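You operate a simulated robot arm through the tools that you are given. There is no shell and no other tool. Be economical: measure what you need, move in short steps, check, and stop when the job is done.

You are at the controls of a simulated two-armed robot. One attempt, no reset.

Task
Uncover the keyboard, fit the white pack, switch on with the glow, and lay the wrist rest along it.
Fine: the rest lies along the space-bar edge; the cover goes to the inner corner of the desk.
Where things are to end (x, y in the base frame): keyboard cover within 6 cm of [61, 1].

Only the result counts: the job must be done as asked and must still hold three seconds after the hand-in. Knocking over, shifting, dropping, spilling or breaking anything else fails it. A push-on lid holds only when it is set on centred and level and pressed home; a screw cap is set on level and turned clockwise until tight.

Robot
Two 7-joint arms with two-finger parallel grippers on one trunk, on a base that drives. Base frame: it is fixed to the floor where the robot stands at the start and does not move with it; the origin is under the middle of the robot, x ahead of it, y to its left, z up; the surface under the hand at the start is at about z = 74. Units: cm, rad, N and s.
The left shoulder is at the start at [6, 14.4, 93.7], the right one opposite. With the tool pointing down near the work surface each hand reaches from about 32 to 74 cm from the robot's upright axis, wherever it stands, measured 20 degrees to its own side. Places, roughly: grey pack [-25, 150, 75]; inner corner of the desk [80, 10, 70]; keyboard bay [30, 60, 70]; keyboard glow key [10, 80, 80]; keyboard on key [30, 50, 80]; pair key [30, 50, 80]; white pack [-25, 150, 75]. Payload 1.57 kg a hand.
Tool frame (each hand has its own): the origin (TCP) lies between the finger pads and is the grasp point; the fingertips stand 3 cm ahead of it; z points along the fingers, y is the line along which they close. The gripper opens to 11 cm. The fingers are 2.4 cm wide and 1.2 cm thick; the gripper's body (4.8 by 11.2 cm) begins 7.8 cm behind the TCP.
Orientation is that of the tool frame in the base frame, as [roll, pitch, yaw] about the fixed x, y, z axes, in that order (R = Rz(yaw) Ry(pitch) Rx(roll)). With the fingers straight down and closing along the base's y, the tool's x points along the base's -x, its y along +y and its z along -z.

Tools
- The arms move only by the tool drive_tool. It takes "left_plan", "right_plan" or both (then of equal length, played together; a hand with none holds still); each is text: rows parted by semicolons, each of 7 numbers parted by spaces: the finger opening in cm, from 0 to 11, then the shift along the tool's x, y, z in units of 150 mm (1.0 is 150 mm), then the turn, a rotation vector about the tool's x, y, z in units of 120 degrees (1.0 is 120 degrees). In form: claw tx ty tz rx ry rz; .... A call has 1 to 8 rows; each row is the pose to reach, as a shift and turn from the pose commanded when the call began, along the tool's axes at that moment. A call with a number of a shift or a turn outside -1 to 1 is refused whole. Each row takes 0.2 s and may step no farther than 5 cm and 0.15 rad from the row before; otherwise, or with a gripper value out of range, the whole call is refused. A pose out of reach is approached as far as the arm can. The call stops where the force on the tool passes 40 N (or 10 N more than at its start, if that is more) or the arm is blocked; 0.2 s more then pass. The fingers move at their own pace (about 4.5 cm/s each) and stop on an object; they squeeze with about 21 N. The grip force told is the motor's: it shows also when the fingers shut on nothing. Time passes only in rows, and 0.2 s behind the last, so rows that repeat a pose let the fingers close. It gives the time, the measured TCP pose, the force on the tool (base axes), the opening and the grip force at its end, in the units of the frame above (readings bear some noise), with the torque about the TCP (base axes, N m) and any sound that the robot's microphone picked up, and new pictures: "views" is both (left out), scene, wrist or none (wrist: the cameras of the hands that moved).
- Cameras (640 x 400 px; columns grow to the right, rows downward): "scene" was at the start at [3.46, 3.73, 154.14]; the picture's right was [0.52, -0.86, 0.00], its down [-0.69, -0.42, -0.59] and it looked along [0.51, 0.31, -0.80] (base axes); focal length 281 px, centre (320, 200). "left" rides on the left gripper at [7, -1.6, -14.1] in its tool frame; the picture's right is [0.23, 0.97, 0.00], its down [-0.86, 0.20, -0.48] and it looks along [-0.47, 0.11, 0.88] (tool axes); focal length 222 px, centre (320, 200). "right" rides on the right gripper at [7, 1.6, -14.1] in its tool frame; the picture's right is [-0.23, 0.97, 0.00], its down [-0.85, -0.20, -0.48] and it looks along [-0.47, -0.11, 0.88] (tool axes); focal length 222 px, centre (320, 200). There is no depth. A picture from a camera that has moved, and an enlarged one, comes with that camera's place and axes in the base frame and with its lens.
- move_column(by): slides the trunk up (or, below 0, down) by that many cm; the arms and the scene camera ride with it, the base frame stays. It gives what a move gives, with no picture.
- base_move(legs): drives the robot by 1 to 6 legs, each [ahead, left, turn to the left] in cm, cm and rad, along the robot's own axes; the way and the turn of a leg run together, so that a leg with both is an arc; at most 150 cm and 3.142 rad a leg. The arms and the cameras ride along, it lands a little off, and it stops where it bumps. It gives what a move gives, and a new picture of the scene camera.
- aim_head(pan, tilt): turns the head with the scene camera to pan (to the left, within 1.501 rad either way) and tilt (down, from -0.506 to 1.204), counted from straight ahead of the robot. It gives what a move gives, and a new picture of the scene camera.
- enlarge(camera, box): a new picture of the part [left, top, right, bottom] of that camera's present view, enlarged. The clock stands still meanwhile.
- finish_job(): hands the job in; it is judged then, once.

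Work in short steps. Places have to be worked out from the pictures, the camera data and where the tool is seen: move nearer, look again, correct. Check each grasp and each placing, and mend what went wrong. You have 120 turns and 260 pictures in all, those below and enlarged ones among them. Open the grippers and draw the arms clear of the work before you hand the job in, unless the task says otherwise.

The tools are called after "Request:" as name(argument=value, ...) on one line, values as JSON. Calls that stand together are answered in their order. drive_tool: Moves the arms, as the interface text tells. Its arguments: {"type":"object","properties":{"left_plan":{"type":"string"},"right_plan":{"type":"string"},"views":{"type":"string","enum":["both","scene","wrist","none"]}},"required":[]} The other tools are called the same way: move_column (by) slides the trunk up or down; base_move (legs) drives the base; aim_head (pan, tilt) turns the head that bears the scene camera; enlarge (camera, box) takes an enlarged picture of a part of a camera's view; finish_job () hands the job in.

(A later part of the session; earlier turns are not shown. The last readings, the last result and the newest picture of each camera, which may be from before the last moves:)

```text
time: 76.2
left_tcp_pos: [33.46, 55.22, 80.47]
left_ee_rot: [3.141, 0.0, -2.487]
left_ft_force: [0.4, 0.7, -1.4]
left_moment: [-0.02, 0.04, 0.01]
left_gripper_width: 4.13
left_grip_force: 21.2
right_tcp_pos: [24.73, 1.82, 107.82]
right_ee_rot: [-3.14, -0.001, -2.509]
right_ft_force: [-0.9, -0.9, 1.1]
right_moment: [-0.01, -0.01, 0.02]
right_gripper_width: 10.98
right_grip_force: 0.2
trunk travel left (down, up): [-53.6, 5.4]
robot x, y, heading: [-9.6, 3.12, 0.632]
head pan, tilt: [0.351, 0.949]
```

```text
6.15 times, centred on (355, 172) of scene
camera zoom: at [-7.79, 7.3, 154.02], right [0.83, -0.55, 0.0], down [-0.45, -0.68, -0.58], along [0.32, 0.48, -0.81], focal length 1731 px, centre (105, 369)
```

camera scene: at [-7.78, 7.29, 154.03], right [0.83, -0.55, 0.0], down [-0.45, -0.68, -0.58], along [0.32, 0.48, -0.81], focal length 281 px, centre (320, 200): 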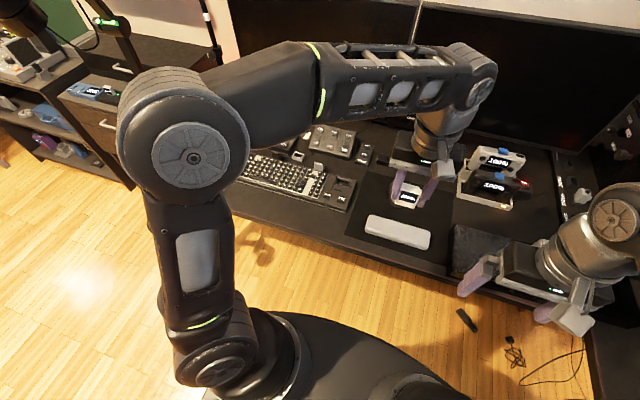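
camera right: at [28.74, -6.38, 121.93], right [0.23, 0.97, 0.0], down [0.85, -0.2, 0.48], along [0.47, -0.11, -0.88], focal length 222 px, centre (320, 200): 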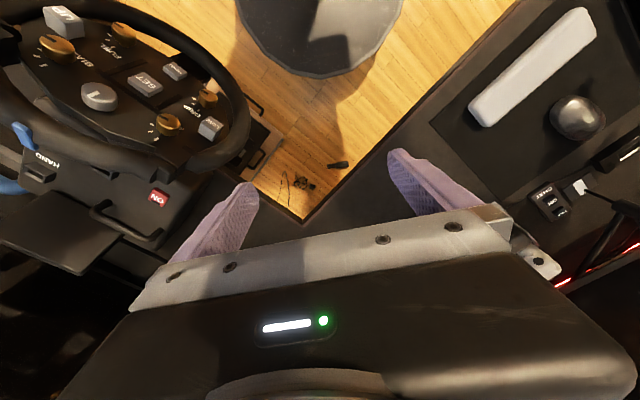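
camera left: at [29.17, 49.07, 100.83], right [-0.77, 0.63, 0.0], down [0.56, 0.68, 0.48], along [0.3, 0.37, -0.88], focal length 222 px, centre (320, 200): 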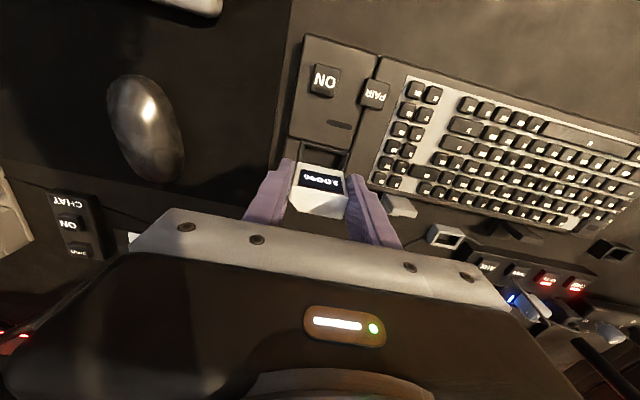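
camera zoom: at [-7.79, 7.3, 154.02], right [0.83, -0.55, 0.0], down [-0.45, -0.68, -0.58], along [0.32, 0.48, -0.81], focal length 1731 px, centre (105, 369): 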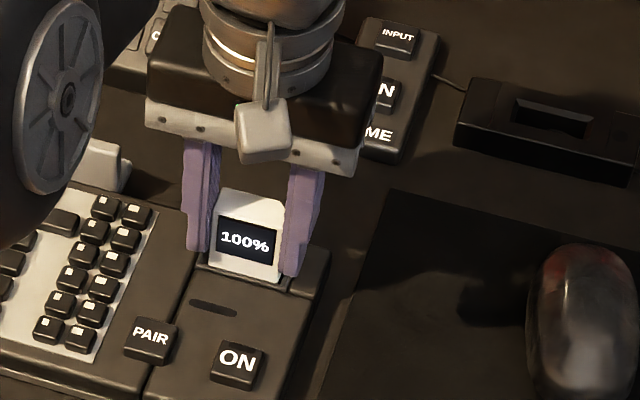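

No contact yet. Continue down in 2–3 mm steps.

Request:
drive_tool(left_plan="0 0 0 0.02 0 0 0; 0 0 0 0.04 0 0 0; 0 0 0 0.06 0 0 0; 0 0 0 0.06 0 0 0", views="none")

Request:
enlarge(camera="left", box=[220, 90, 420, 215])

Request:
enlarge(camera="scene", box=[310, 140, 400, 205])

```text
time: 77.2
left_tcp_pos: [33.41, 55.19, 79.42]
left_ee_rot: [3.141, -0.001, -2.488]
left_ft_force: [0.7, 0.6, -1.5]
left_moment: [-0.02, 0.01, 0.03]
left_gripper_width: 4.17
left_grip_force: 20.7
right_tcp_pos: [24.7, 1.93, 107.82]
right_ee_rot: [-3.141, -0.001, -2.508]
right_ft_force: [-0.1, 0.5, 0.2]
right_moment: [0.0, 0.03, -0.07]
right_gripper_width: 10.99
right_grip_force: 0.1
trunk travel left (down, up): [-53.6, 5.4]
robot x, y, heading: [-9.57, 2.99, 0.63]
head pan, tilt: [0.351, 0.949]
```

```text
3.20 times, centred on (320, 152) of left
camera zoom: at [28.98, 49.66, 93.62], right [-0.77, 0.64, 0.0], down [0.56, 0.68, 0.48], along [0.3, 0.37, -0.88], focal length 711 px, centre (320, 352)
```

zoom: 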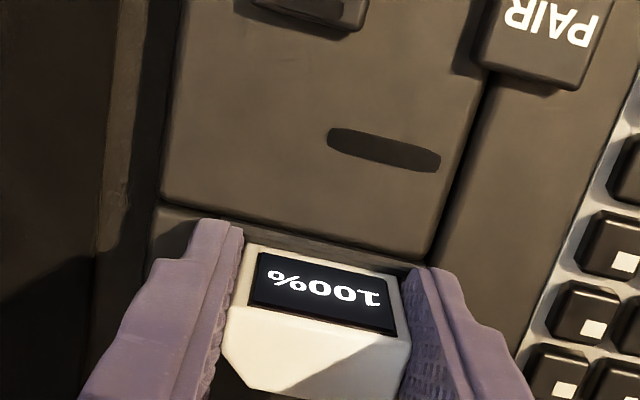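

```text
6.15 times, centred on (355, 172) of scene
camera zoom: at [-7.79, 7.3, 154.02], right [0.83, -0.55, 0.0], down [-0.45, -0.68, -0.58], along [0.32, 0.48, -0.81], focal length 1731 px, centre (105, 369)
```

zoom: 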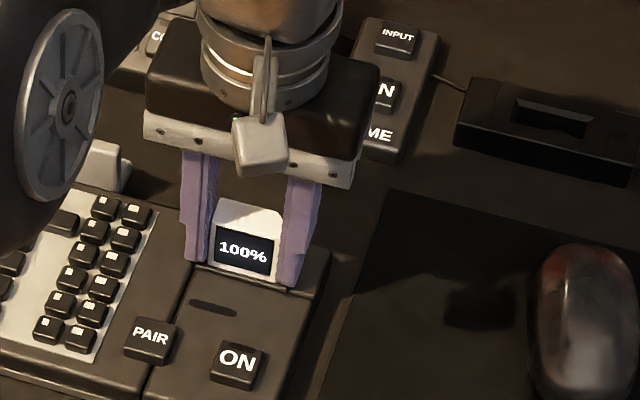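

The pack's foot is entering the bay. Continue down until contact.

Request:
drive_tool(left_plan="0 0 0 0.02 0 0 0; 0 0 0 0.04 0 0 0; 0 0 0 0.06 0 0 0; 0 0 0 0.08 0 0 0; 0 0 0 0.08 0 0 0", views="none")

Request:
enlarge(camera="scene", box=[310, 140, 400, 205])

```text
time: 78.1
left_tcp_pos: [33.77, 55.3, 79.39]
left_ee_rot: [-3.141, 0.01, -2.486]
left_ft_force: [-6.7, -3.4, 19.7]
left_moment: [-0.35, 0.39, 0.07]
left_gripper_width: 4.14
left_grip_force: 20.4
right_tcp_pos: [24.52, 1.67, 107.85]
right_ee_rot: [3.141, 0.002, -2.508]
right_ft_force: [0.1, 1.2, -0.4]
right_moment: [-0.01, 0.01, -0.03]
right_gripper_width: 11.0
right_grip_force: 0.1
trunk travel left (down, up): [-53.6, 5.4]
robot x, y, heading: [-9.6, 3.02, 0.634]
head pan, tilt: [0.351, 0.949]
stopped in row 4 (left hand): the force on the tool passed its limit at 43 N (the readings are from after the stop); the commanded pose is now the measured one
```

```text
6.15 times, centred on (355, 172) of scene
camera zoom: at [-7.92, 7.14, 154.03], right [0.83, -0.55, 0.0], down [-0.45, -0.68, -0.58], along [0.32, 0.49, -0.81], focal length 1731 px, centre (105, 369)
```

zoom: 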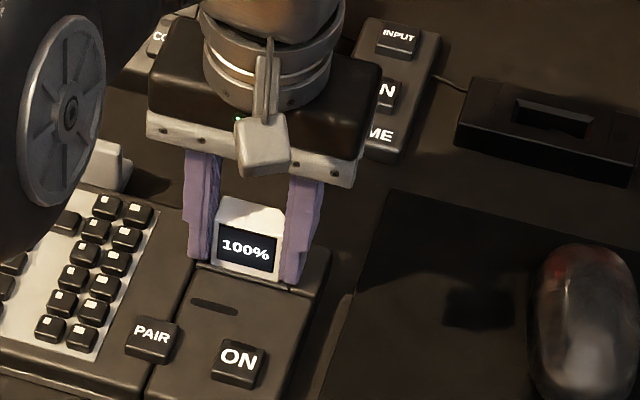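

Request:
enlarge(camera="left", box=[220, 90, 420, 215])

```text
3.20 times, centred on (320, 152) of left
camera zoom: at [29.1, 49.7, 93.44], right [-0.77, 0.63, 0.0], down [0.55, 0.68, 0.49], along [0.31, 0.37, -0.87], focal length 711 px, centre (320, 352)
```

zoom: 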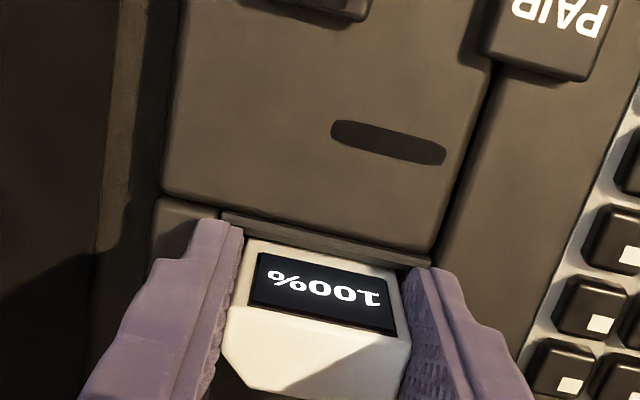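

Either seated with fingertips on the housing, or caught on the rim. Test capture: raise 2 mm and nudge sideways ±4 mm, reading force.

Request:
drive_tool(left_plan="0 0 0 -0.01 0 0 0; 0 0 0.015 -0.01 0 0 0; 0 0 0.03 -0.01 0 0 0; 0 0 0.03 -0.01 0 0 0", views="none")

Request:
drive_tool(left_plan="0 0 -0.03 0 0 0 0; 0 0 -0.05 0 0 0 0; 0 0 -0.06 0 0 0 0; 0 0 -0.06 0 0 0 0", views="none")

```text
time: 79.1
left_tcp_pos: [33.43, 55.59, 79.48]
left_ee_rot: [-3.141, 0.009, -2.49]
left_ft_force: [7.0, -7.9, 20.4]
left_moment: [0.0, 0.27, -0.09]
left_gripper_width: 4.15
left_grip_force: 21.0
right_tcp_pos: [24.51, 1.68, 107.89]
right_ee_rot: [3.139, 0.003, -2.51]
right_ft_force: [-0.2, 0.0, 0.8]
right_moment: [-0.02, -0.01, 0.03]
right_gripper_width: 11.03
right_grip_force: 0.2
trunk travel left (down, up): [-53.6, 5.4]
robot x, y, heading: [-9.69, 3.06, 0.636]
head pan, tilt: [0.351, 0.949]
```

```text
time: 80.1
left_tcp_pos: [33.76, 55.1, 79.29]
left_ee_rot: [3.139, 0.007, -2.484]
left_ft_force: [-7.4, 9.3, 24.7]
left_moment: [-0.31, 0.07, 0.02]
left_gripper_width: 4.1
left_grip_force: 20.9
right_tcp_pos: [24.43, 1.94, 107.94]
right_ee_rot: [-3.141, 0.001, -2.508]
right_ft_force: [-0.4, 0.9, 1.0]
right_moment: [0.0, -0.02, 0.0]
right_gripper_width: 11.0
right_grip_force: 0.1
trunk travel left (down, up): [-53.6, 5.4]
robot x, y, heading: [-9.42, 2.75, 0.635]
head pan, tilt: [0.351, 0.949]
```

Not conclusive. Raise 7 mm, recentre and look closely.

Request:
drive_tool(left_plan="0 0 0.015 -0.025 0 0 0; 0 0 0.03 -0.05 0 0 0; 0 0 0.03 -0.05 0 0 0", views="none")

Request:
enlarge(camera="scene", box=[325, 160, 385, 200])

Request:
enlarge(camera="left", box=[270, 130, 370, 195])

```text
time: 80.9
left_tcp_pos: [33.66, 55.3, 79.98]
left_ee_rot: [-3.14, 0.002, -2.488]
left_ft_force: [0.3, -1.3, -2.0]
left_moment: [-0.06, 0.04, -0.04]
left_gripper_width: 4.15
left_grip_force: 20.8
right_tcp_pos: [24.52, 1.88, 107.85]
right_ee_rot: [3.141, 0.0, -2.509]
right_ft_force: [-0.7, 0.4, -0.5]
right_moment: [-0.01, -0.02, 0.01]
right_gripper_width: 10.99
right_grip_force: 0.2
trunk travel left (down, up): [-53.6, 5.4]
robot x, y, heading: [-9.37, 3.12, 0.635]
head pan, tilt: [0.351, 0.949]
```

```text
10.00 times, centred on (355, 180) of scene
camera zoom: at [-7.79, 7.28, 154.01], right [0.83, -0.55, 0.0], down [-0.45, -0.68, -0.58], along [0.32, 0.48, -0.81], focal length 2813 px, centre (-30, 400)
```

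zoom: 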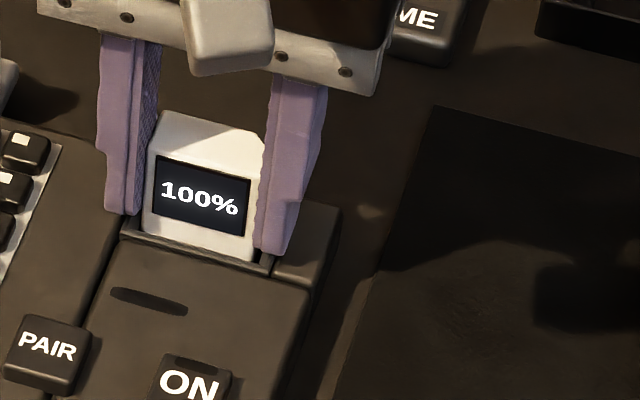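

```text
6.15 times, centred on (320, 162) of left
camera zoom: at [29.13, 49.69, 93.98], right [-0.77, 0.64, 0.0], down [0.56, 0.68, 0.48], along [0.31, 0.37, -0.88], focal length 1367 px, centre (320, 431)
```

zoom: 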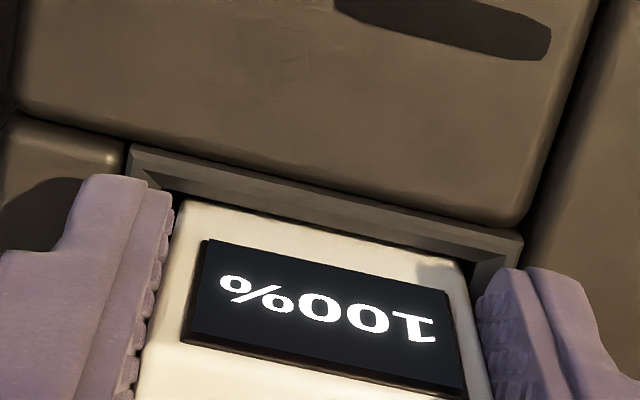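

Geometry is consistent: pack foot is inside the rim and fingertips reach the housing first. Lower to just touching, then open a little to let it drop.

Request:
drive_tool(left_plan="0 0 0 0.015 0 0 0; 0 0 0 0.03 0 0 0; 0 0 0 0.03 0 0 0", views="none")

Request:
drive_tool(left_plan="4.4 0 0 0 0 0 0; 4.8 0 0 0 0 0 0; 5.2 0 0 0 0 0 0; 5.2 0 0 0 0 0 0", views="none")

Request:
enlarge(camera="scene", box=[325, 160, 385, 200])

Request:
enlarge(camera="left", box=[220, 90, 420, 215])

```text
time: 81.7
left_tcp_pos: [33.66, 55.43, 79.61]
left_ee_rot: [-3.142, 0.005, -2.488]
left_ft_force: [1.4, -1.9, -0.4]
left_moment: [-0.05, -0.07, -0.02]
left_gripper_width: 4.18
left_grip_force: 21.8
right_tcp_pos: [24.54, 1.79, 107.88]
right_ee_rot: [3.141, 0.0, -2.507]
right_ft_force: [-0.1, 0.0, 0.0]
right_moment: [0.01, 0.04, -0.01]
right_gripper_width: 10.98
right_grip_force: 0.1
trunk travel left (down, up): [-53.6, 5.4]
robot x, y, heading: [-9.5, 2.8, 0.636]
head pan, tilt: [0.351, 0.949]
```

```text
time: 82.7
left_tcp_pos: [33.62, 55.53, 79.46]
left_ee_rot: [3.141, 0.007, -2.489]
left_ft_force: [-0.7, 0.9, 0.4]
left_moment: [0.0, -0.03, 0.0]
left_gripper_width: 5.17
left_grip_force: 0.1
right_tcp_pos: [24.61, 1.79, 107.92]
right_ee_rot: [3.141, -0.001, -2.507]
right_ft_force: [0.0, 0.0, -0.5]
right_moment: [-0.02, -0.01, -0.02]
right_gripper_width: 11.0
right_grip_force: 0.1
trunk travel left (down, up): [-53.6, 5.4]
robot x, y, heading: [-9.6, 3.19, 0.633]
head pan, tilt: [0.351, 0.949]
```

```text
10.00 times, centred on (355, 180) of scene
camera zoom: at [-7.81, 7.3, 154.02], right [0.83, -0.55, 0.0], down [-0.45, -0.68, -0.58], along [0.32, 0.48, -0.81], focal length 2813 px, centre (-30, 400)
```

zoom: 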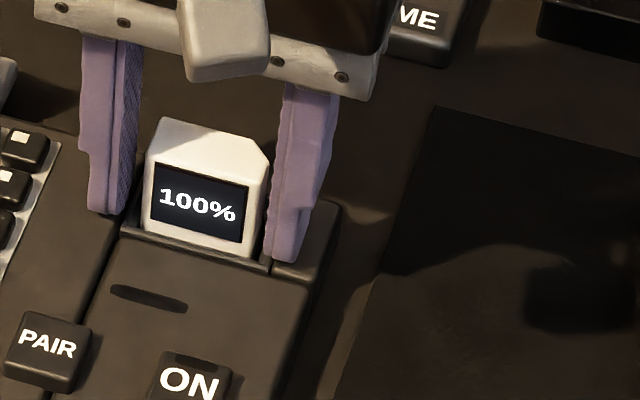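

```text
3.20 times, centred on (320, 152) of left
camera zoom: at [29.09, 49.83, 93.63], right [-0.77, 0.63, 0.0], down [0.56, 0.68, 0.48], along [0.31, 0.37, -0.88], focal length 711 px, centre (320, 352)
```

zoom: 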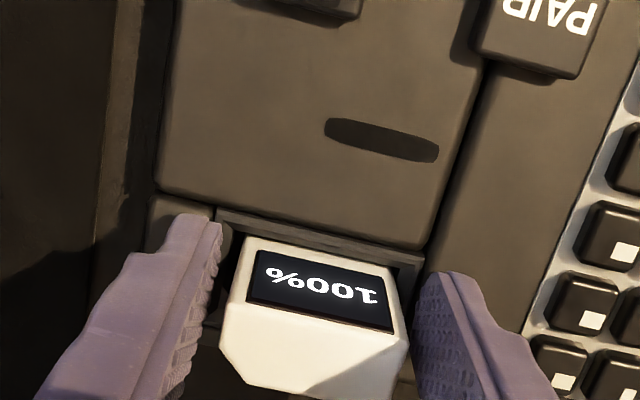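

Pack stands upright in the bay but not home. Raise, close the fingers, and press on its top centre.

Request:
drive_tool(left_plan="6 0 0 -0.1 0 0 0; 6 0 0 -0.3 0 0 0; 3 0 0 -0.45 0 0 0; 0 -0.02 0 -0.45 0 0 0; 0 -0.02 0 -0.45 0 0 0; 0 -0.02 0 -0.45 0 0 0", views="none")

Request:
enlarge(camera="scene", box=[315, 135, 405, 200])

Request:
enlarge(camera="left", box=[220, 90, 420, 215])

```text
time: 84.1
left_tcp_pos: [33.89, 55.53, 86.25]
left_ee_rot: [-3.141, 0.006, -2.488]
left_ft_force: [0.6, 0.5, 0.1]
left_moment: [0.0, -0.02, 0.0]
left_gripper_width: 0.0
left_grip_force: 14.7
right_tcp_pos: [24.61, 1.9, 107.88]
right_ee_rot: [3.141, 0.0, -2.508]
right_ft_force: [-0.4, 0.7, 0.2]
right_moment: [-0.04, 0.01, 0.02]
right_gripper_width: 11.02
right_grip_force: 0.0
trunk travel left (down, up): [-53.6, 5.4]
robot x, y, heading: [-9.74, 3.14, 0.635]
head pan, tilt: [0.351, 0.949]
```

```text
6.15 times, centred on (360, 168) of scene
camera zoom: at [-7.8, 7.3, 154.02], right [0.83, -0.55, 0.0], down [-0.45, -0.68, -0.58], along [0.32, 0.48, -0.81], focal length 1731 px, centre (74, 400)
```

zoom: 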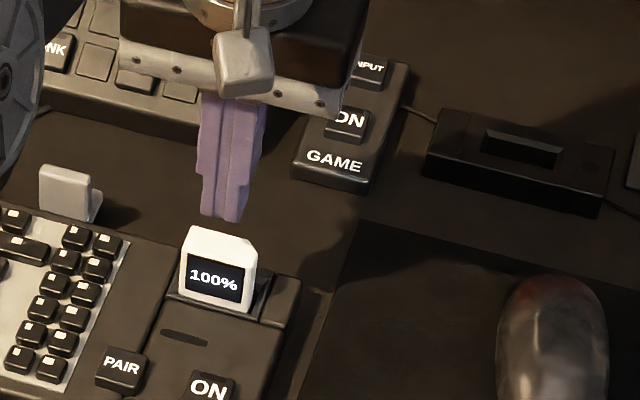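

```text
3.20 times, centred on (320, 152) of left
camera zoom: at [29.28, 49.91, 100.33], right [-0.77, 0.63, 0.0], down [0.56, 0.68, 0.48], along [0.31, 0.37, -0.88], focal length 711 px, centre (320, 352)
```

zoom: 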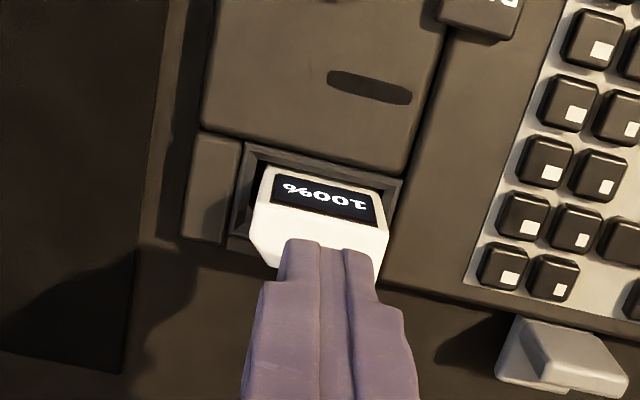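

Tip is above the pack's top. Press down gradually (limit 40 N).

Request:
drive_tool(left_plan="0 -0.01 0 0.1 0 0 0; 0 -0.01 0 0.16 0 0 0; 0 -0.01 0 0.2 0 0 0; 0 -0.01 0 0.23 0 0 0; 0 -0.01 0 0.26 0 0 0; 0 -0.01 0 0.29 0 0 0; 0 -0.01 0 0.32 0 0 0; 0 -0.01 0 0.34 0 0 0", views="none")

Request:
enlarge(camera="scene", box=[315, 135, 405, 200])

```text
time: 85.5
left_tcp_pos: [34.17, 55.86, 82.82]
left_ee_rot: [-3.141, 0.02, -2.486]
left_ft_force: [-5.2, -2.9, 19.7]
left_moment: [-0.15, 0.25, 0.12]
left_gripper_width: 0.02
left_grip_force: 20.7
right_tcp_pos: [24.5, 1.74, 107.86]
right_ee_rot: [3.141, 0.001, -2.508]
right_ft_force: [-0.2, -0.1, -0.1]
right_moment: [-0.02, 0.01, 0.0]
right_gripper_width: 11.02
right_grip_force: 0.1
trunk travel left (down, up): [-53.6, 5.4]
robot x, y, heading: [-9.38, 3.39, 0.637]
head pan, tilt: [0.351, 0.949]
stopped in row 7 (left hand): the force on the tool passed its limit at 44 N (the readings are from after the stop); the commanded pose is now the measured one
```

```text
6.15 times, centred on (360, 168) of scene
camera zoom: at [-7.9, 7.19, 154.03], right [0.83, -0.55, 0.0], down [-0.45, -0.68, -0.58], along [0.32, 0.49, -0.81], focal length 1731 px, centre (74, 400)
```

zoom: 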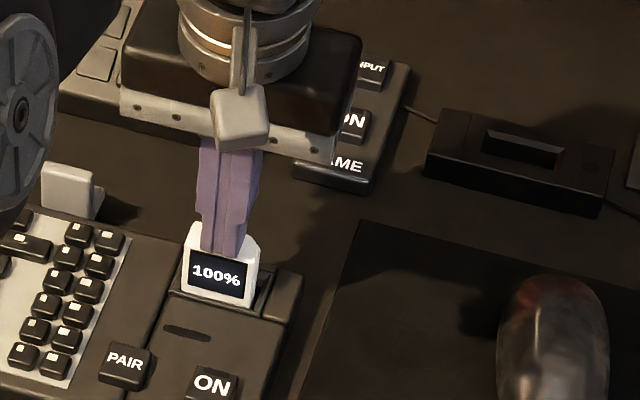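

Not pressed home (no click, display margin still visible). Raise and inspect closely.

Request:
drive_tool(left_plan="0 0 0 -0.2 0 0 0; 0 0.2 0 -0.4 0 0 0; 0 0.4 0 -0.5 0 0 0; 0 0.4 0 -0.5 0 0 0", views="none")

Request:
enlarge(camera="left", box=[260, 110, 400, 198])

Request:
enlarge(camera="scene", box=[325, 160, 385, 200])

```text
time: 86.5
left_tcp_pos: [29.45, 52.3, 89.61]
left_ee_rot: [-3.141, 0.014, -2.488]
left_ft_force: [0.0, 0.0, -0.3]
left_moment: [-0.03, -0.02, 0.01]
left_gripper_width: 0.01
left_grip_force: 21.4
right_tcp_pos: [24.61, 1.83, 107.79]
right_ee_rot: [-3.141, 0.0, -2.506]
right_ft_force: [0.1, -0.1, 0.4]
right_moment: [0.0, -0.02, -0.02]
right_gripper_width: 10.99
right_grip_force: 0.0
trunk travel left (down, up): [-53.6, 5.4]
robot x, y, heading: [-9.7, 3.39, 0.629]
head pan, tilt: [0.351, 0.949]
```

```text
4.55 times, centred on (330, 154) of left
camera zoom: at [24.69, 46.54, 103.67], right [-0.77, 0.63, 0.0], down [0.55, 0.68, 0.49], along [0.31, 0.38, -0.87], focal length 1010 px, centre (274, 409)
```

zoom: 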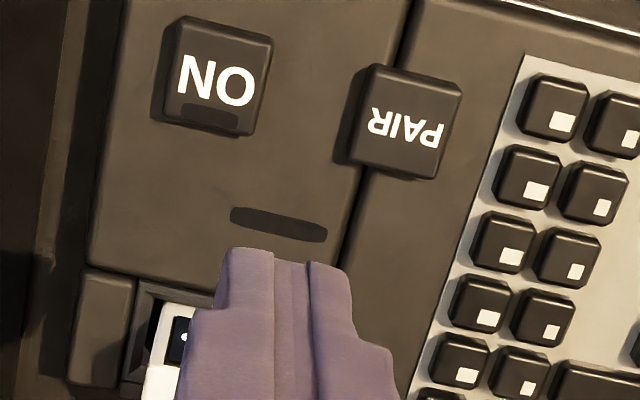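

```text
10.00 times, centred on (355, 180) of scene
camera zoom: at [-7.78, 7.32, 154.02], right [0.83, -0.55, 0.0], down [-0.45, -0.68, -0.58], along [0.32, 0.48, -0.81], focal length 2813 px, centre (-30, 400)
```

zoom: 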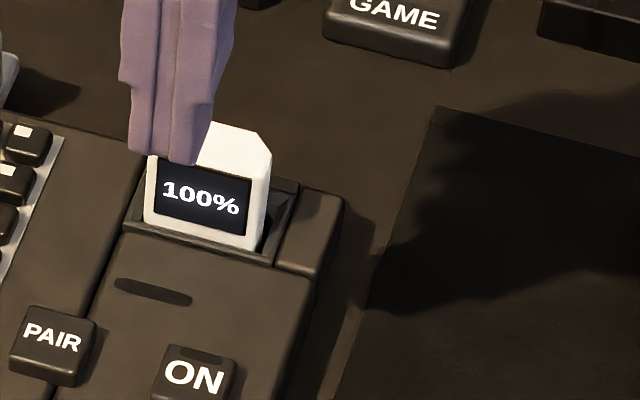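

Pack sits slightly too far toward −s (gap on the right side, none on left). Move the fingers aside for an unobstructed wrist view.

Request:
drive_tool(left_plan="0 0 -0.2 -0.1 0 0 0; 3 -0.1 -0.4 -0.15 0 0 0; 6 -0.2 -0.4 -0.15 0 0 0; 6 -0.2 -0.4 -0.15 0 0 0", views="wrist")

Request:
enlarge(camera="left", box=[290, 110, 430, 198])

```text
time: 87.5
left_tcp_pos: [35.26, 48.87, 92.07]
left_ee_rot: [-3.14, 0.015, -2.488]
left_ft_force: [-0.5, 0.5, 0.6]
left_moment: [0.01, 0.02, -0.05]
left_gripper_width: 6.01
left_grip_force: 0.0
right_tcp_pos: [24.59, 1.86, 107.92]
right_ee_rot: [-3.141, 0.0, -2.509]
right_ft_force: [0.1, -0.3, 0.7]
right_moment: [0.01, 0.01, 0.0]
right_gripper_width: 10.96
right_grip_force: 0.1
trunk travel left (down, up): [-53.6, 5.4]
robot x, y, heading: [-9.68, 3.17, 0.631]
head pan, tilt: [0.351, 0.949]
camera left: at [30.64, 43.17, 106.1], right [-0.77, 0.63, 0.0], down [0.55, 0.68, 0.49], along [0.31, 0.38, -0.87], focal length 222 px, centre (320, 200)
```

left: 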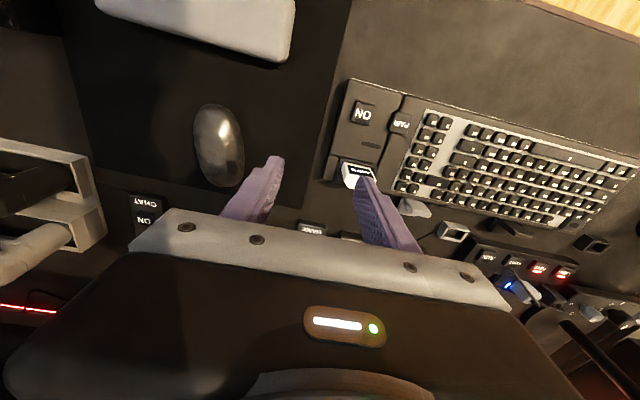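

```text
4.55 times, centred on (360, 154) of left
camera zoom: at [30.64, 43.17, 106.1], right [-0.77, 0.63, 0.0], down [0.55, 0.68, 0.49], along [0.31, 0.38, -0.87], focal length 1010 px, centre (138, 409)
```

zoom: 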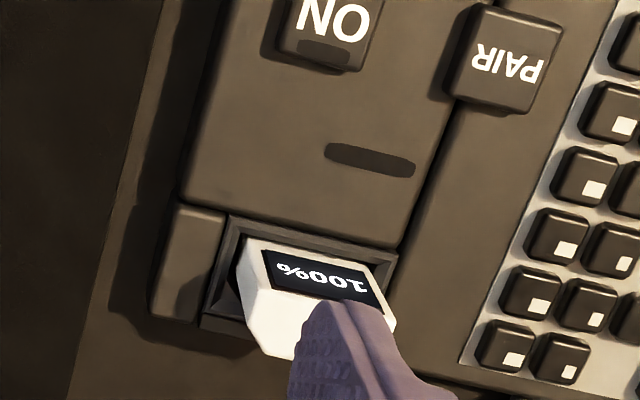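

Clear: gap on +s side. Regrasp higher (TCP z≈81) centred 0.25 cm further +s, fixing the small pitch error.

Request:
drive_tool(left_plan="6 -0.09 0.2 0 0 0.0072 0; 6 -0.183 0.391 0.1 0 0.0072 0; 6 -0.183 0.391 0.3 0 0.0072 0; 6 -0.183 0.391 0.45 0 0.0072 0; 6 -0.183 0.391 0.45 0 0.0072 0", views="none")

Request:
enlarge(camera="left", box=[220, 90, 420, 215])

```text
time: 88.7
left_tcp_pos: [33.95, 55.39, 85.44]
left_ee_rot: [3.14, 0.0, -2.487]
left_ft_force: [-0.2, 0.8, -0.5]
left_moment: [0.0, 0.0, 0.02]
left_gripper_width: 6.0
left_grip_force: 0.1
right_tcp_pos: [24.57, 1.83, 107.83]
right_ee_rot: [-3.141, 0.0, -2.508]
right_ft_force: [1.0, -0.1, -0.5]
right_moment: [0.0, 0.01, -0.01]
right_gripper_width: 11.01
right_grip_force: 0.0
trunk travel left (down, up): [-53.6, 5.4]
robot x, y, heading: [-9.58, 3.09, 0.634]
head pan, tilt: [0.351, 0.949]
```

```text
3.20 times, centred on (320, 152) of left
camera zoom: at [29.43, 49.71, 99.49], right [-0.77, 0.63, 0.0], down [0.56, 0.68, 0.48], along [0.3, 0.37, -0.88], focal length 711 px, centre (320, 352)
```

zoom: 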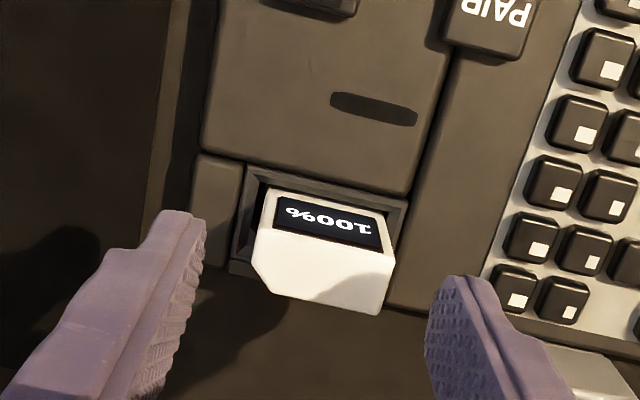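

Request:
drive_tool(left_plan="6 0 0 0.15 0 0 0; 6 0 0 0.28 0 0 0; 4 0 0 0.28 0 0 0; 2 0 0 0.28 0 0 0; 0 0 0 0.28 0 0 0; 0 0 0 0.28 0 0 0", views="none")

Request:
drive_tool(left_plan="0 0 0 0.02 0 0 0; 0 0 0 0.04 0 0 0; 0 0 0 0.06 0 0 0; 0 0 0 0.08 0 0 0; 0 0 0 0.1 0 0 0; 0 0 0 0.1 0 0 0", views="none")

Request:
enlarge(camera="scene", box=[325, 160, 385, 200])

```text
time: 90.1
left_tcp_pos: [33.99, 55.51, 81.24]
left_ee_rot: [3.14, -0.001, -2.488]
left_ft_force: [0.4, 0.2, 0.4]
left_moment: [0.01, 0.0, -0.01]
left_gripper_width: 4.11
left_grip_force: 21.3
right_tcp_pos: [24.71, 1.94, 107.89]
right_ee_rot: [-3.141, 0.0, -2.507]
right_ft_force: [0.7, -0.3, 0.0]
right_moment: [-0.01, -0.01, 0.0]
right_gripper_width: 11.0
right_grip_force: 0.2
trunk travel left (down, up): [-53.6, 5.4]
robot x, y, heading: [-9.29, 2.78, 0.634]
head pan, tilt: [0.351, 0.949]
```

```text
time: 91.5
left_tcp_pos: [33.98, 55.38, 79.85]
left_ee_rot: [-3.141, 0.0, -2.486]
left_ft_force: [-2.0, -1.1, 16.7]
left_moment: [0.04, -0.01, 0.01]
left_gripper_width: 4.15
left_grip_force: 21.3
right_tcp_pos: [24.55, 1.89, 107.99]
right_ee_rot: [3.141, 0.0, -2.507]
right_ft_force: [0.4, -0.2, 1.2]
right_moment: [0.02, 0.01, -0.02]
right_gripper_width: 11.01
right_grip_force: 0.1
trunk travel left (down, up): [-53.6, 5.4]
robot x, y, heading: [-9.69, 3.54, 0.637]
head pan, tilt: [0.351, 0.949]
```

```text
10.00 times, centred on (355, 180) of scene
camera zoom: at [-7.96, 7.15, 154.03], right [0.83, -0.55, 0.0], down [-0.45, -0.68, -0.58], along [0.32, 0.49, -0.81], focal length 2813 px, centre (-30, 400)
```

zoom: 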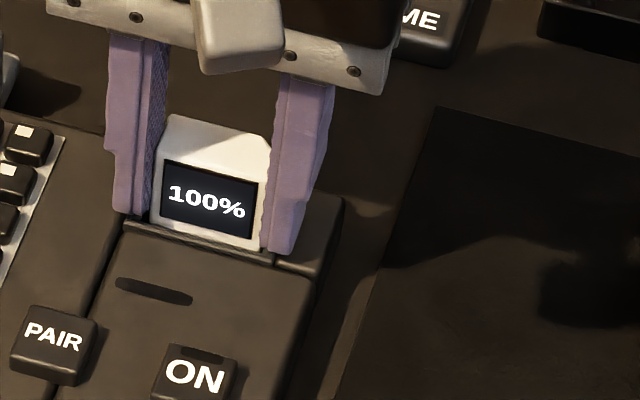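

It sank ~0.7 cm further. Now release, and press from above with closed fingers to finish.

Request:
drive_tool(left_plan="0 0 0 0.02 0 0 0; 0 0 0 0.03 0 0 0; 4.6 0 0 0 0 0 0; 5.5 0 0 -0.02 0 0 0; 6 0 0 -0.2 0 0 0; 3 0 0 -0.4 0 0 0; 0 0 0 -0.4 0 0 0; 0 0 0 -0.4 0 0 0", views="none")

Request:
enlarge(camera="scene", box=[325, 150, 385, 200])

Request:
enlarge(camera="left", box=[220, 90, 420, 215])

```text
time: 93.3
left_tcp_pos: [33.91, 55.75, 85.67]
left_ee_rot: [-3.141, -0.002, -2.487]
left_ft_force: [-0.1, -0.6, 1.0]
left_moment: [-0.03, 0.02, 0.0]
left_gripper_width: 0.0
left_grip_force: 4.3
right_tcp_pos: [24.61, 1.84, 107.94]
right_ee_rot: [-3.14, 0.0, -2.507]
right_ft_force: [0.5, 0.0, -0.1]
right_moment: [0.02, -0.02, 0.0]
right_gripper_width: 11.01
right_grip_force: 0.1
trunk travel left (down, up): [-53.6, 5.4]
robot x, y, heading: [-9.61, 2.92, 0.635]
head pan, tilt: [0.351, 0.949]
```

```text
8.00 times, centred on (355, 175) of scene
camera zoom: at [-7.83, 7.28, 154.03], right [0.83, -0.55, 0.0], down [-0.45, -0.68, -0.58], along [0.32, 0.48, -0.81], focal length 2250 px, centre (40, 400)
```

zoom: 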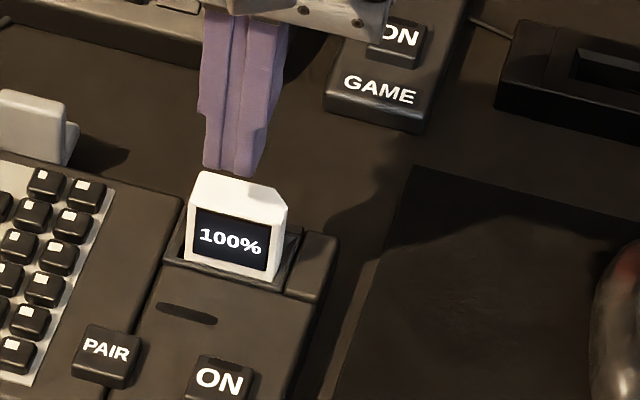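

```text
3.20 times, centred on (320, 152) of left
camera zoom: at [29.36, 50.06, 99.79], right [-0.77, 0.63, 0.0], down [0.56, 0.68, 0.48], along [0.3, 0.37, -0.88], focal length 711 px, centre (320, 352)
```

zoom: 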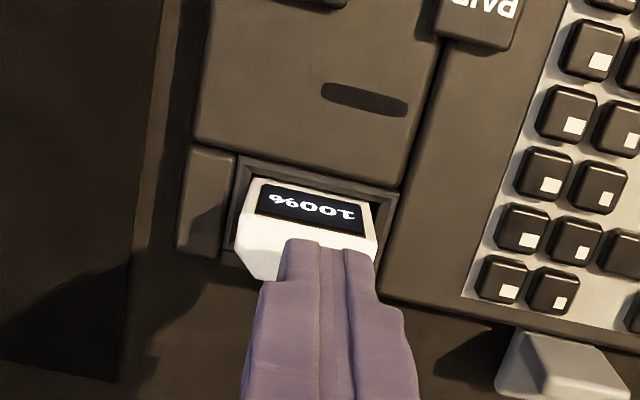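

Now press down on the pack's top.

Request:
drive_tool(left_plan="0 0 0 0.1 0 0 0; 0 0 0 0.16 0 0 0; 0 0 0 0.2 0 0 0; 0 0 0 0.23 0 0 0; 0 0 0 0.26 0 0 0; 0 0 0 0.29 0 0 0; 0 0 0 0.32 0 0 0; 0 0 0 0.35 0 0 0", views="none")

Request:
enlarge(camera="scene", box=[325, 150, 385, 200])

```text
time: 94.5
left_tcp_pos: [34.4, 55.65, 82.82]
left_ee_rot: [-3.141, 0.014, -2.484]
left_ft_force: [-6.5, -3.4, 22.1]
left_moment: [-0.17, 0.3, -0.02]
left_gripper_width: 0.0
left_grip_force: 21.1
right_tcp_pos: [24.49, 1.91, 107.91]
right_ee_rot: [3.142, 0.001, -2.507]
right_ft_force: [0.4, 0.7, -0.4]
right_moment: [-0.02, 0.0, 0.01]
right_gripper_width: 10.99
right_grip_force: 0.0
trunk travel left (down, up): [-53.6, 5.4]
robot x, y, heading: [-9.54, 3.29, 0.636]
head pan, tilt: [0.351, 0.949]
stopped in row 6 (left hand): the force on the tool passed its limit at 44 N (the readings are from after the stop); the commanded pose is now the measured one
```

```text
8.00 times, centred on (355, 175) of scene
camera zoom: at [-7.99, 7.13, 154.05], right [0.83, -0.55, 0.0], down [-0.45, -0.68, -0.58], along [0.32, 0.49, -0.81], focal length 2250 px, centre (40, 400)
```

zoom: 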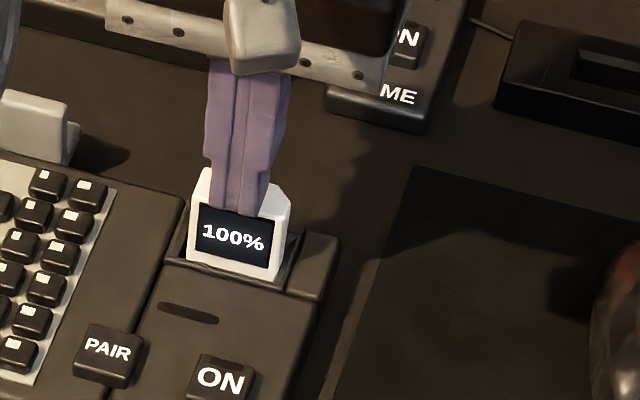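

Top height is 79.8 both times under 44 N, i.e. 3.4 above the rim – deeper than in the charger – so it's bottomed. I raise and check it, then go to the ON key at ≈(29.0, 49.6).

Request:
drive_tool(left_plan="0 0 0 -0.15 0 0.0065 0; 0 0.2 0 -0.25 0 0.0065 0; 0 0.45 -0.1 -0.25 0 0.0065 0; 0 0.5 -0.1 -0.25 0 0.0065 0; 0 0.5 -0.1 -0.25 0 0.0065 0", views="wrist")

Request:
enlarge(camera="scene", box=[310, 145, 390, 205])

Request:
enlarge(camera="left", box=[220, 70, 420, 195])

```text
time: 95.7
left_tcp_pos: [29.1, 49.98, 86.08]
left_ee_rot: [-3.141, -0.004, -2.486]
left_ft_force: [-0.4, 0.5, 0.0]
left_moment: [0.0, 0.02, -0.03]
left_gripper_width: 0.0
left_grip_force: 20.8
right_tcp_pos: [24.6, 1.88, 107.87]
right_ee_rot: [3.141, 0.0, -2.509]
right_ft_force: [-0.5, -0.6, -0.9]
right_moment: [0.04, -0.03, -0.02]
right_gripper_width: 11.01
right_grip_force: 0.0
trunk travel left (down, up): [-53.6, 5.4]
robot x, y, heading: [-9.79, 3.21, 0.636]
head pan, tilt: [0.351, 0.949]
camera left: at [24.71, 44.45, 100.19], right [-0.77, 0.63, 0.0], down [0.56, 0.68, 0.47], along [0.3, 0.37, -0.88], focal length 222 px, centre (320, 200)
```

left: 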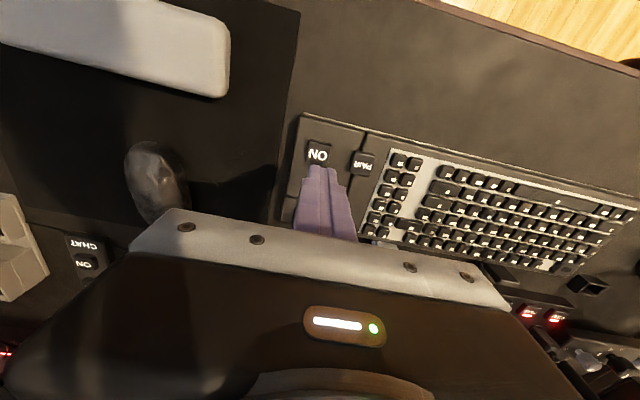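

```text
6.67 times, centred on (350, 175) of scene
camera zoom: at [-7.83, 7.27, 154.03], right [0.83, -0.55, 0.0], down [-0.45, -0.68, -0.58], along [0.32, 0.49, -0.81], focal length 1875 px, centre (120, 367)
```

zoom: 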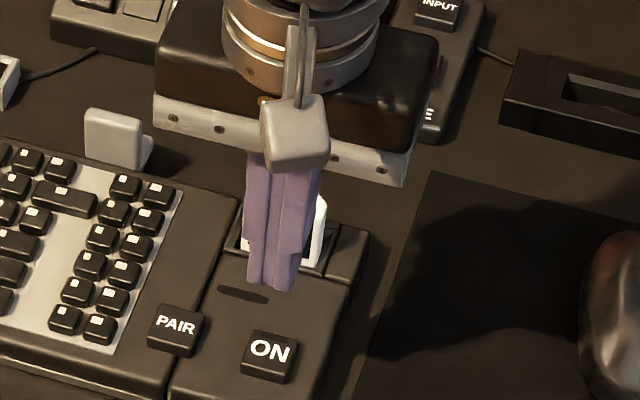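

```text
3.20 times, centred on (320, 132) of left
camera zoom: at [24.71, 44.45, 100.19], right [-0.77, 0.63, 0.0], down [0.56, 0.68, 0.47], along [0.3, 0.37, -0.88], focal length 711 px, centre (320, 416)
```

zoom: 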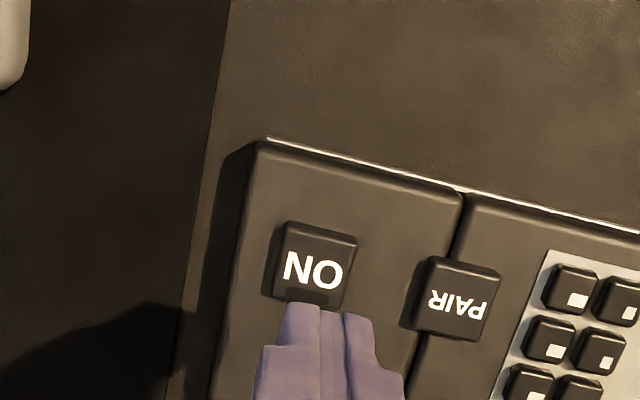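

ON key at (28.95, 49.55). Centre and press slowly.

Request:
drive_tool(left_plan="0 0.025 -0.017 0.15 0 -0.002 0; 0 0.025 -0.017 0.3 0 -0.002 0; 0 0.025 -0.017 0.36 0 -0.002 0; 0 0.025 -0.017 0.39 0 -0.002 0; 0 0.025 -0.017 0.41 0 -0.002 0; 0 0.025 -0.017 0.43 0 -0.002 0", views="none")

Request:
enlarge(camera="scene", box=[310, 145, 390, 205])

```text
time: 97.1
left_tcp_pos: [28.98, 49.35, 79.8]
left_ee_rot: [-3.141, 0.0, -2.485]
left_ft_force: [1.1, 1.3, 3.6]
left_moment: [0.03, -0.09, -0.01]
left_gripper_width: 0.0
left_grip_force: 20.9
right_tcp_pos: [24.57, 1.94, 107.84]
right_ee_rot: [3.141, -0.001, -2.508]
right_ft_force: [0.4, 0.6, -0.3]
right_moment: [-0.02, 0.05, 0.03]
right_gripper_width: 10.98
right_grip_force: 0.1
trunk travel left (down, up): [-53.6, 5.4]
robot x, y, heading: [-9.79, 2.95, 0.633]
head pan, tilt: [0.351, 0.949]
heard: click
```

```text
6.67 times, centred on (350, 175) of scene
camera zoom: at [-7.84, 7.28, 154.03], right [0.83, -0.55, 0.0], down [-0.45, -0.68, -0.58], along [0.32, 0.49, -0.81], focal length 1875 px, centre (120, 367)
```

zoom: 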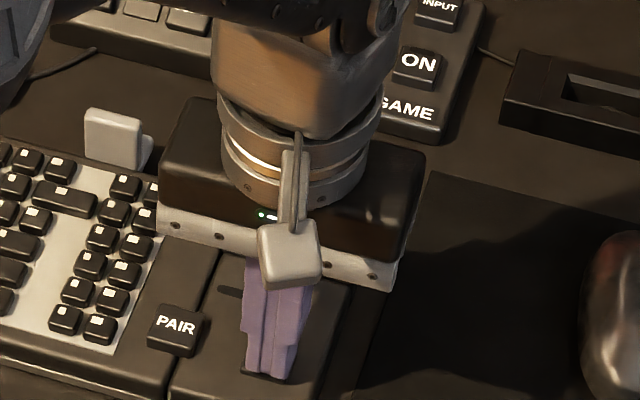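

Heard a click. Raise away and check for indicator lights.

Request:
drive_tool(left_plan="0 0 0 -0.2 0 0 0; 0 0 0 -0.5 0 0 0; 0 0.3 -0.1 -0.6 0 0 0; 0 0.6 -0.2 -0.6 0 0 0; 0 0.6 -0.2 -0.6 0 0 0", views="none")

Request:
enlarge(camera="scene", box=[310, 145, 390, 205])

Request:
enlarge(camera="left", box=[220, 70, 420, 195])

```text
time: 98.3
left_tcp_pos: [23.76, 41.77, 88.9]
left_ee_rot: [-3.14, -0.001, -2.485]
left_ft_force: [-0.2, 0.0, 0.1]
left_moment: [-0.01, 0.03, 0.06]
left_gripper_width: 0.0
left_grip_force: 20.7
right_tcp_pos: [24.55, 1.92, 107.93]
right_ee_rot: [-3.14, -0.001, -2.508]
right_ft_force: [0.1, 0.4, 0.3]
right_moment: [0.0, -0.01, -0.02]
right_gripper_width: 11.02
right_grip_force: 0.1
trunk travel left (down, up): [-53.6, 5.4]
robot x, y, heading: [-9.7, 3.24, 0.635]
head pan, tilt: [0.351, 0.949]
```

```text
6.67 times, centred on (350, 175) of scene
camera zoom: at [-7.82, 7.31, 154.02], right [0.83, -0.55, 0.0], down [-0.45, -0.68, -0.58], along [0.32, 0.48, -0.81], focal length 1875 px, centre (120, 367)
```

zoom: 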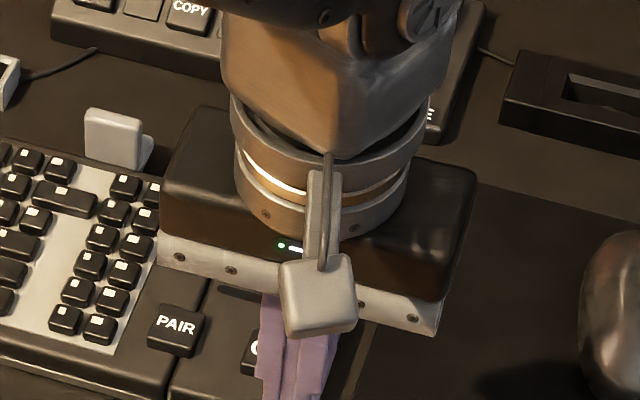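

```text
3.20 times, centred on (320, 132) of left
camera zoom: at [19.2, 36.15, 103.06], right [-0.77, 0.63, 0.0], down [0.56, 0.68, 0.48], along [0.3, 0.37, -0.88], focal length 711 px, centre (320, 416)
```

zoom: 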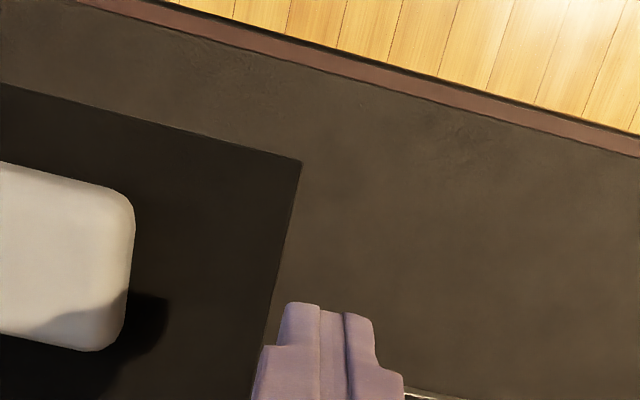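

The hand is in the way; move it aside to the right and up.

Request:
drive_tool(left_plan="0 0 -0.2 -0.2 0 0 0; 0 0 -0.45 -0.4 0 0 0; 2 0 -0.7 -0.5 0 0 0; 4 0 -0.95 -0.5 0 0 0; 6 0 -0.95 -0.5 0 0 0", views="scene")

Request:
enlarge(camera="scene", box=[310, 145, 390, 205])

```text
time: 99.5
left_tcp_pos: [32.44, 30.39, 96.32]
left_ee_rot: [-3.141, -0.002, -2.484]
left_ft_force: [-0.4, 0.0, 0.3]
left_moment: [0.01, -0.03, -0.03]
left_gripper_width: 6.06
left_grip_force: 0.5
right_tcp_pos: [24.54, 1.91, 107.86]
right_ee_rot: [-3.141, 0.002, -2.509]
right_ft_force: [0.9, -0.7, -0.9]
right_moment: [-0.02, -0.01, -0.02]
right_gripper_width: 11.0
right_grip_force: 0.0
trunk travel left (down, up): [-53.6, 5.4]
robot x, y, heading: [-9.47, 2.97, 0.634]
head pan, tilt: [0.351, 0.949]
camera scene: at [-7.87, 7.32, 154.03], right [0.83, -0.55, 0.0], down [-0.45, -0.68, -0.58], along [0.32, 0.48, -0.81], focal length 281 px, centre (320, 200)
```

scene: 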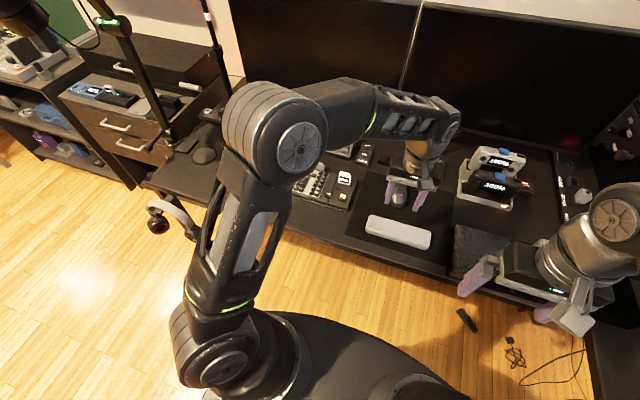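

```text
6.67 times, centred on (350, 175) of scene
camera zoom: at [-7.87, 7.32, 154.03], right [0.83, -0.55, 0.0], down [-0.45, -0.68, -0.58], along [0.32, 0.48, -0.81], focal length 1875 px, centre (120, 367)
```

zoom: 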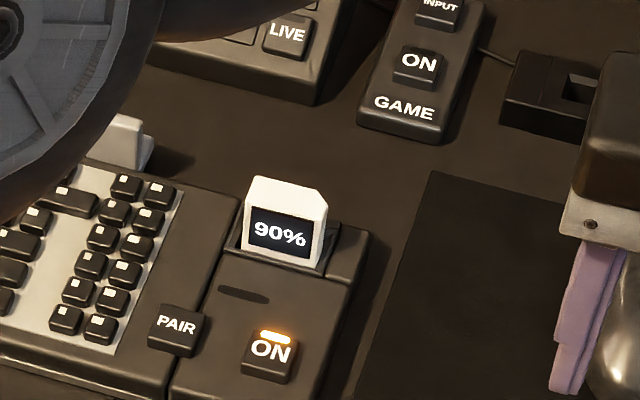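

ON is lit and the pack reads 90% – the pack is making contact. Next the glow key at the left rear corner (~(12, 85)); drive the base left ~32 cm to reach it.

Request:
drive_tool(left_plan="4 0 0 -0.2 0 0 0; 2 0 0 -0.4 0 0 0; 0 0 0 -0.6 0 0 0", views="none")

Request:
base_move(legs=[[0, 32, 0], [8, 0, 0.02]])

```text
time: 100.3
left_tcp_pos: [32.5, 30.44, 105.32]
left_ee_rot: [-3.141, -0.002, -2.488]
left_ft_force: [0.0, 0.6, 0.3]
left_moment: [0.01, -0.05, -0.01]
left_gripper_width: 0.0
left_grip_force: 3.4
right_tcp_pos: [24.64, 1.96, 107.88]
right_ee_rot: [-3.141, -0.001, -2.509]
right_ft_force: [0.0, 0.1, -0.6]
right_moment: [0.01, 0.01, 0.0]
right_gripper_width: 10.97
right_grip_force: 0.0
trunk travel left (down, up): [-53.6, 5.4]
robot x, y, heading: [-9.34, 3.34, 0.638]
head pan, tilt: [0.351, 0.949]
```

```text
time: 103.1
left_tcp_pos: [19.56, 61.69, 105.22]
left_ee_rot: [-3.14, -0.001, -2.463]
left_ft_force: [1.0, 1.2, 0.3]
left_moment: [-0.02, 0.05, 0.01]
left_gripper_width: 0.0
left_grip_force: 21.0
right_tcp_pos: [12.37, 32.98, 107.81]
right_ee_rot: [3.14, 0.0, -2.483]
right_ft_force: [-0.2, 0.1, -0.2]
right_moment: [-0.05, 0.04, 0.01]
right_gripper_width: 11.01
right_grip_force: 0.1
trunk travel left (down, up): [-53.6, 5.4]
robot x, y, heading: [-22.04, 33.32, 0.656]
head pan, tilt: [0.351, 0.949]
camera scene: at [-20.11, 37.55, 154.02], right [0.85, -0.53, 0.0], down [-0.43, -0.69, -0.58], along [0.31, 0.49, -0.81], focal length 281 px, centre (320, 200)
```

scene: 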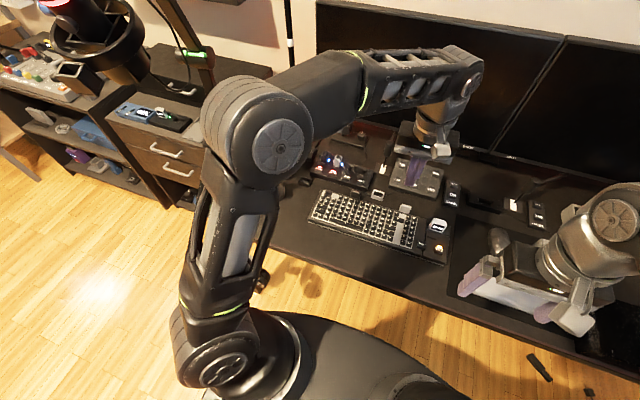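

Request:
enlarge(camera="scene", box=[300, 140, 460, 270])

```text
3.08 times, centred on (380, 205) of scene
camera zoom: at [-20.11, 37.55, 154.02], right [0.85, -0.53, 0.0], down [-0.43, -0.69, -0.58], along [0.31, 0.49, -0.81], focal length 866 px, centre (135, 185)
```

zoom: 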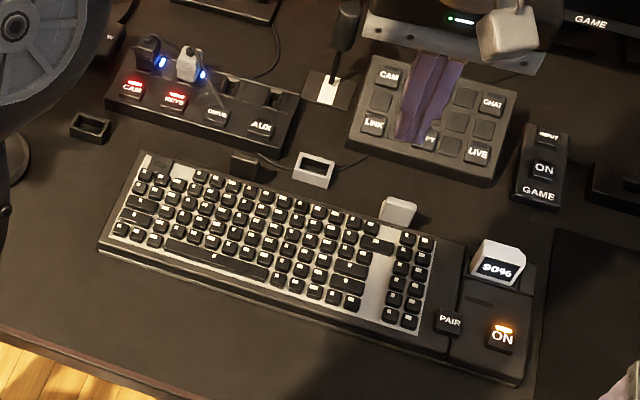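

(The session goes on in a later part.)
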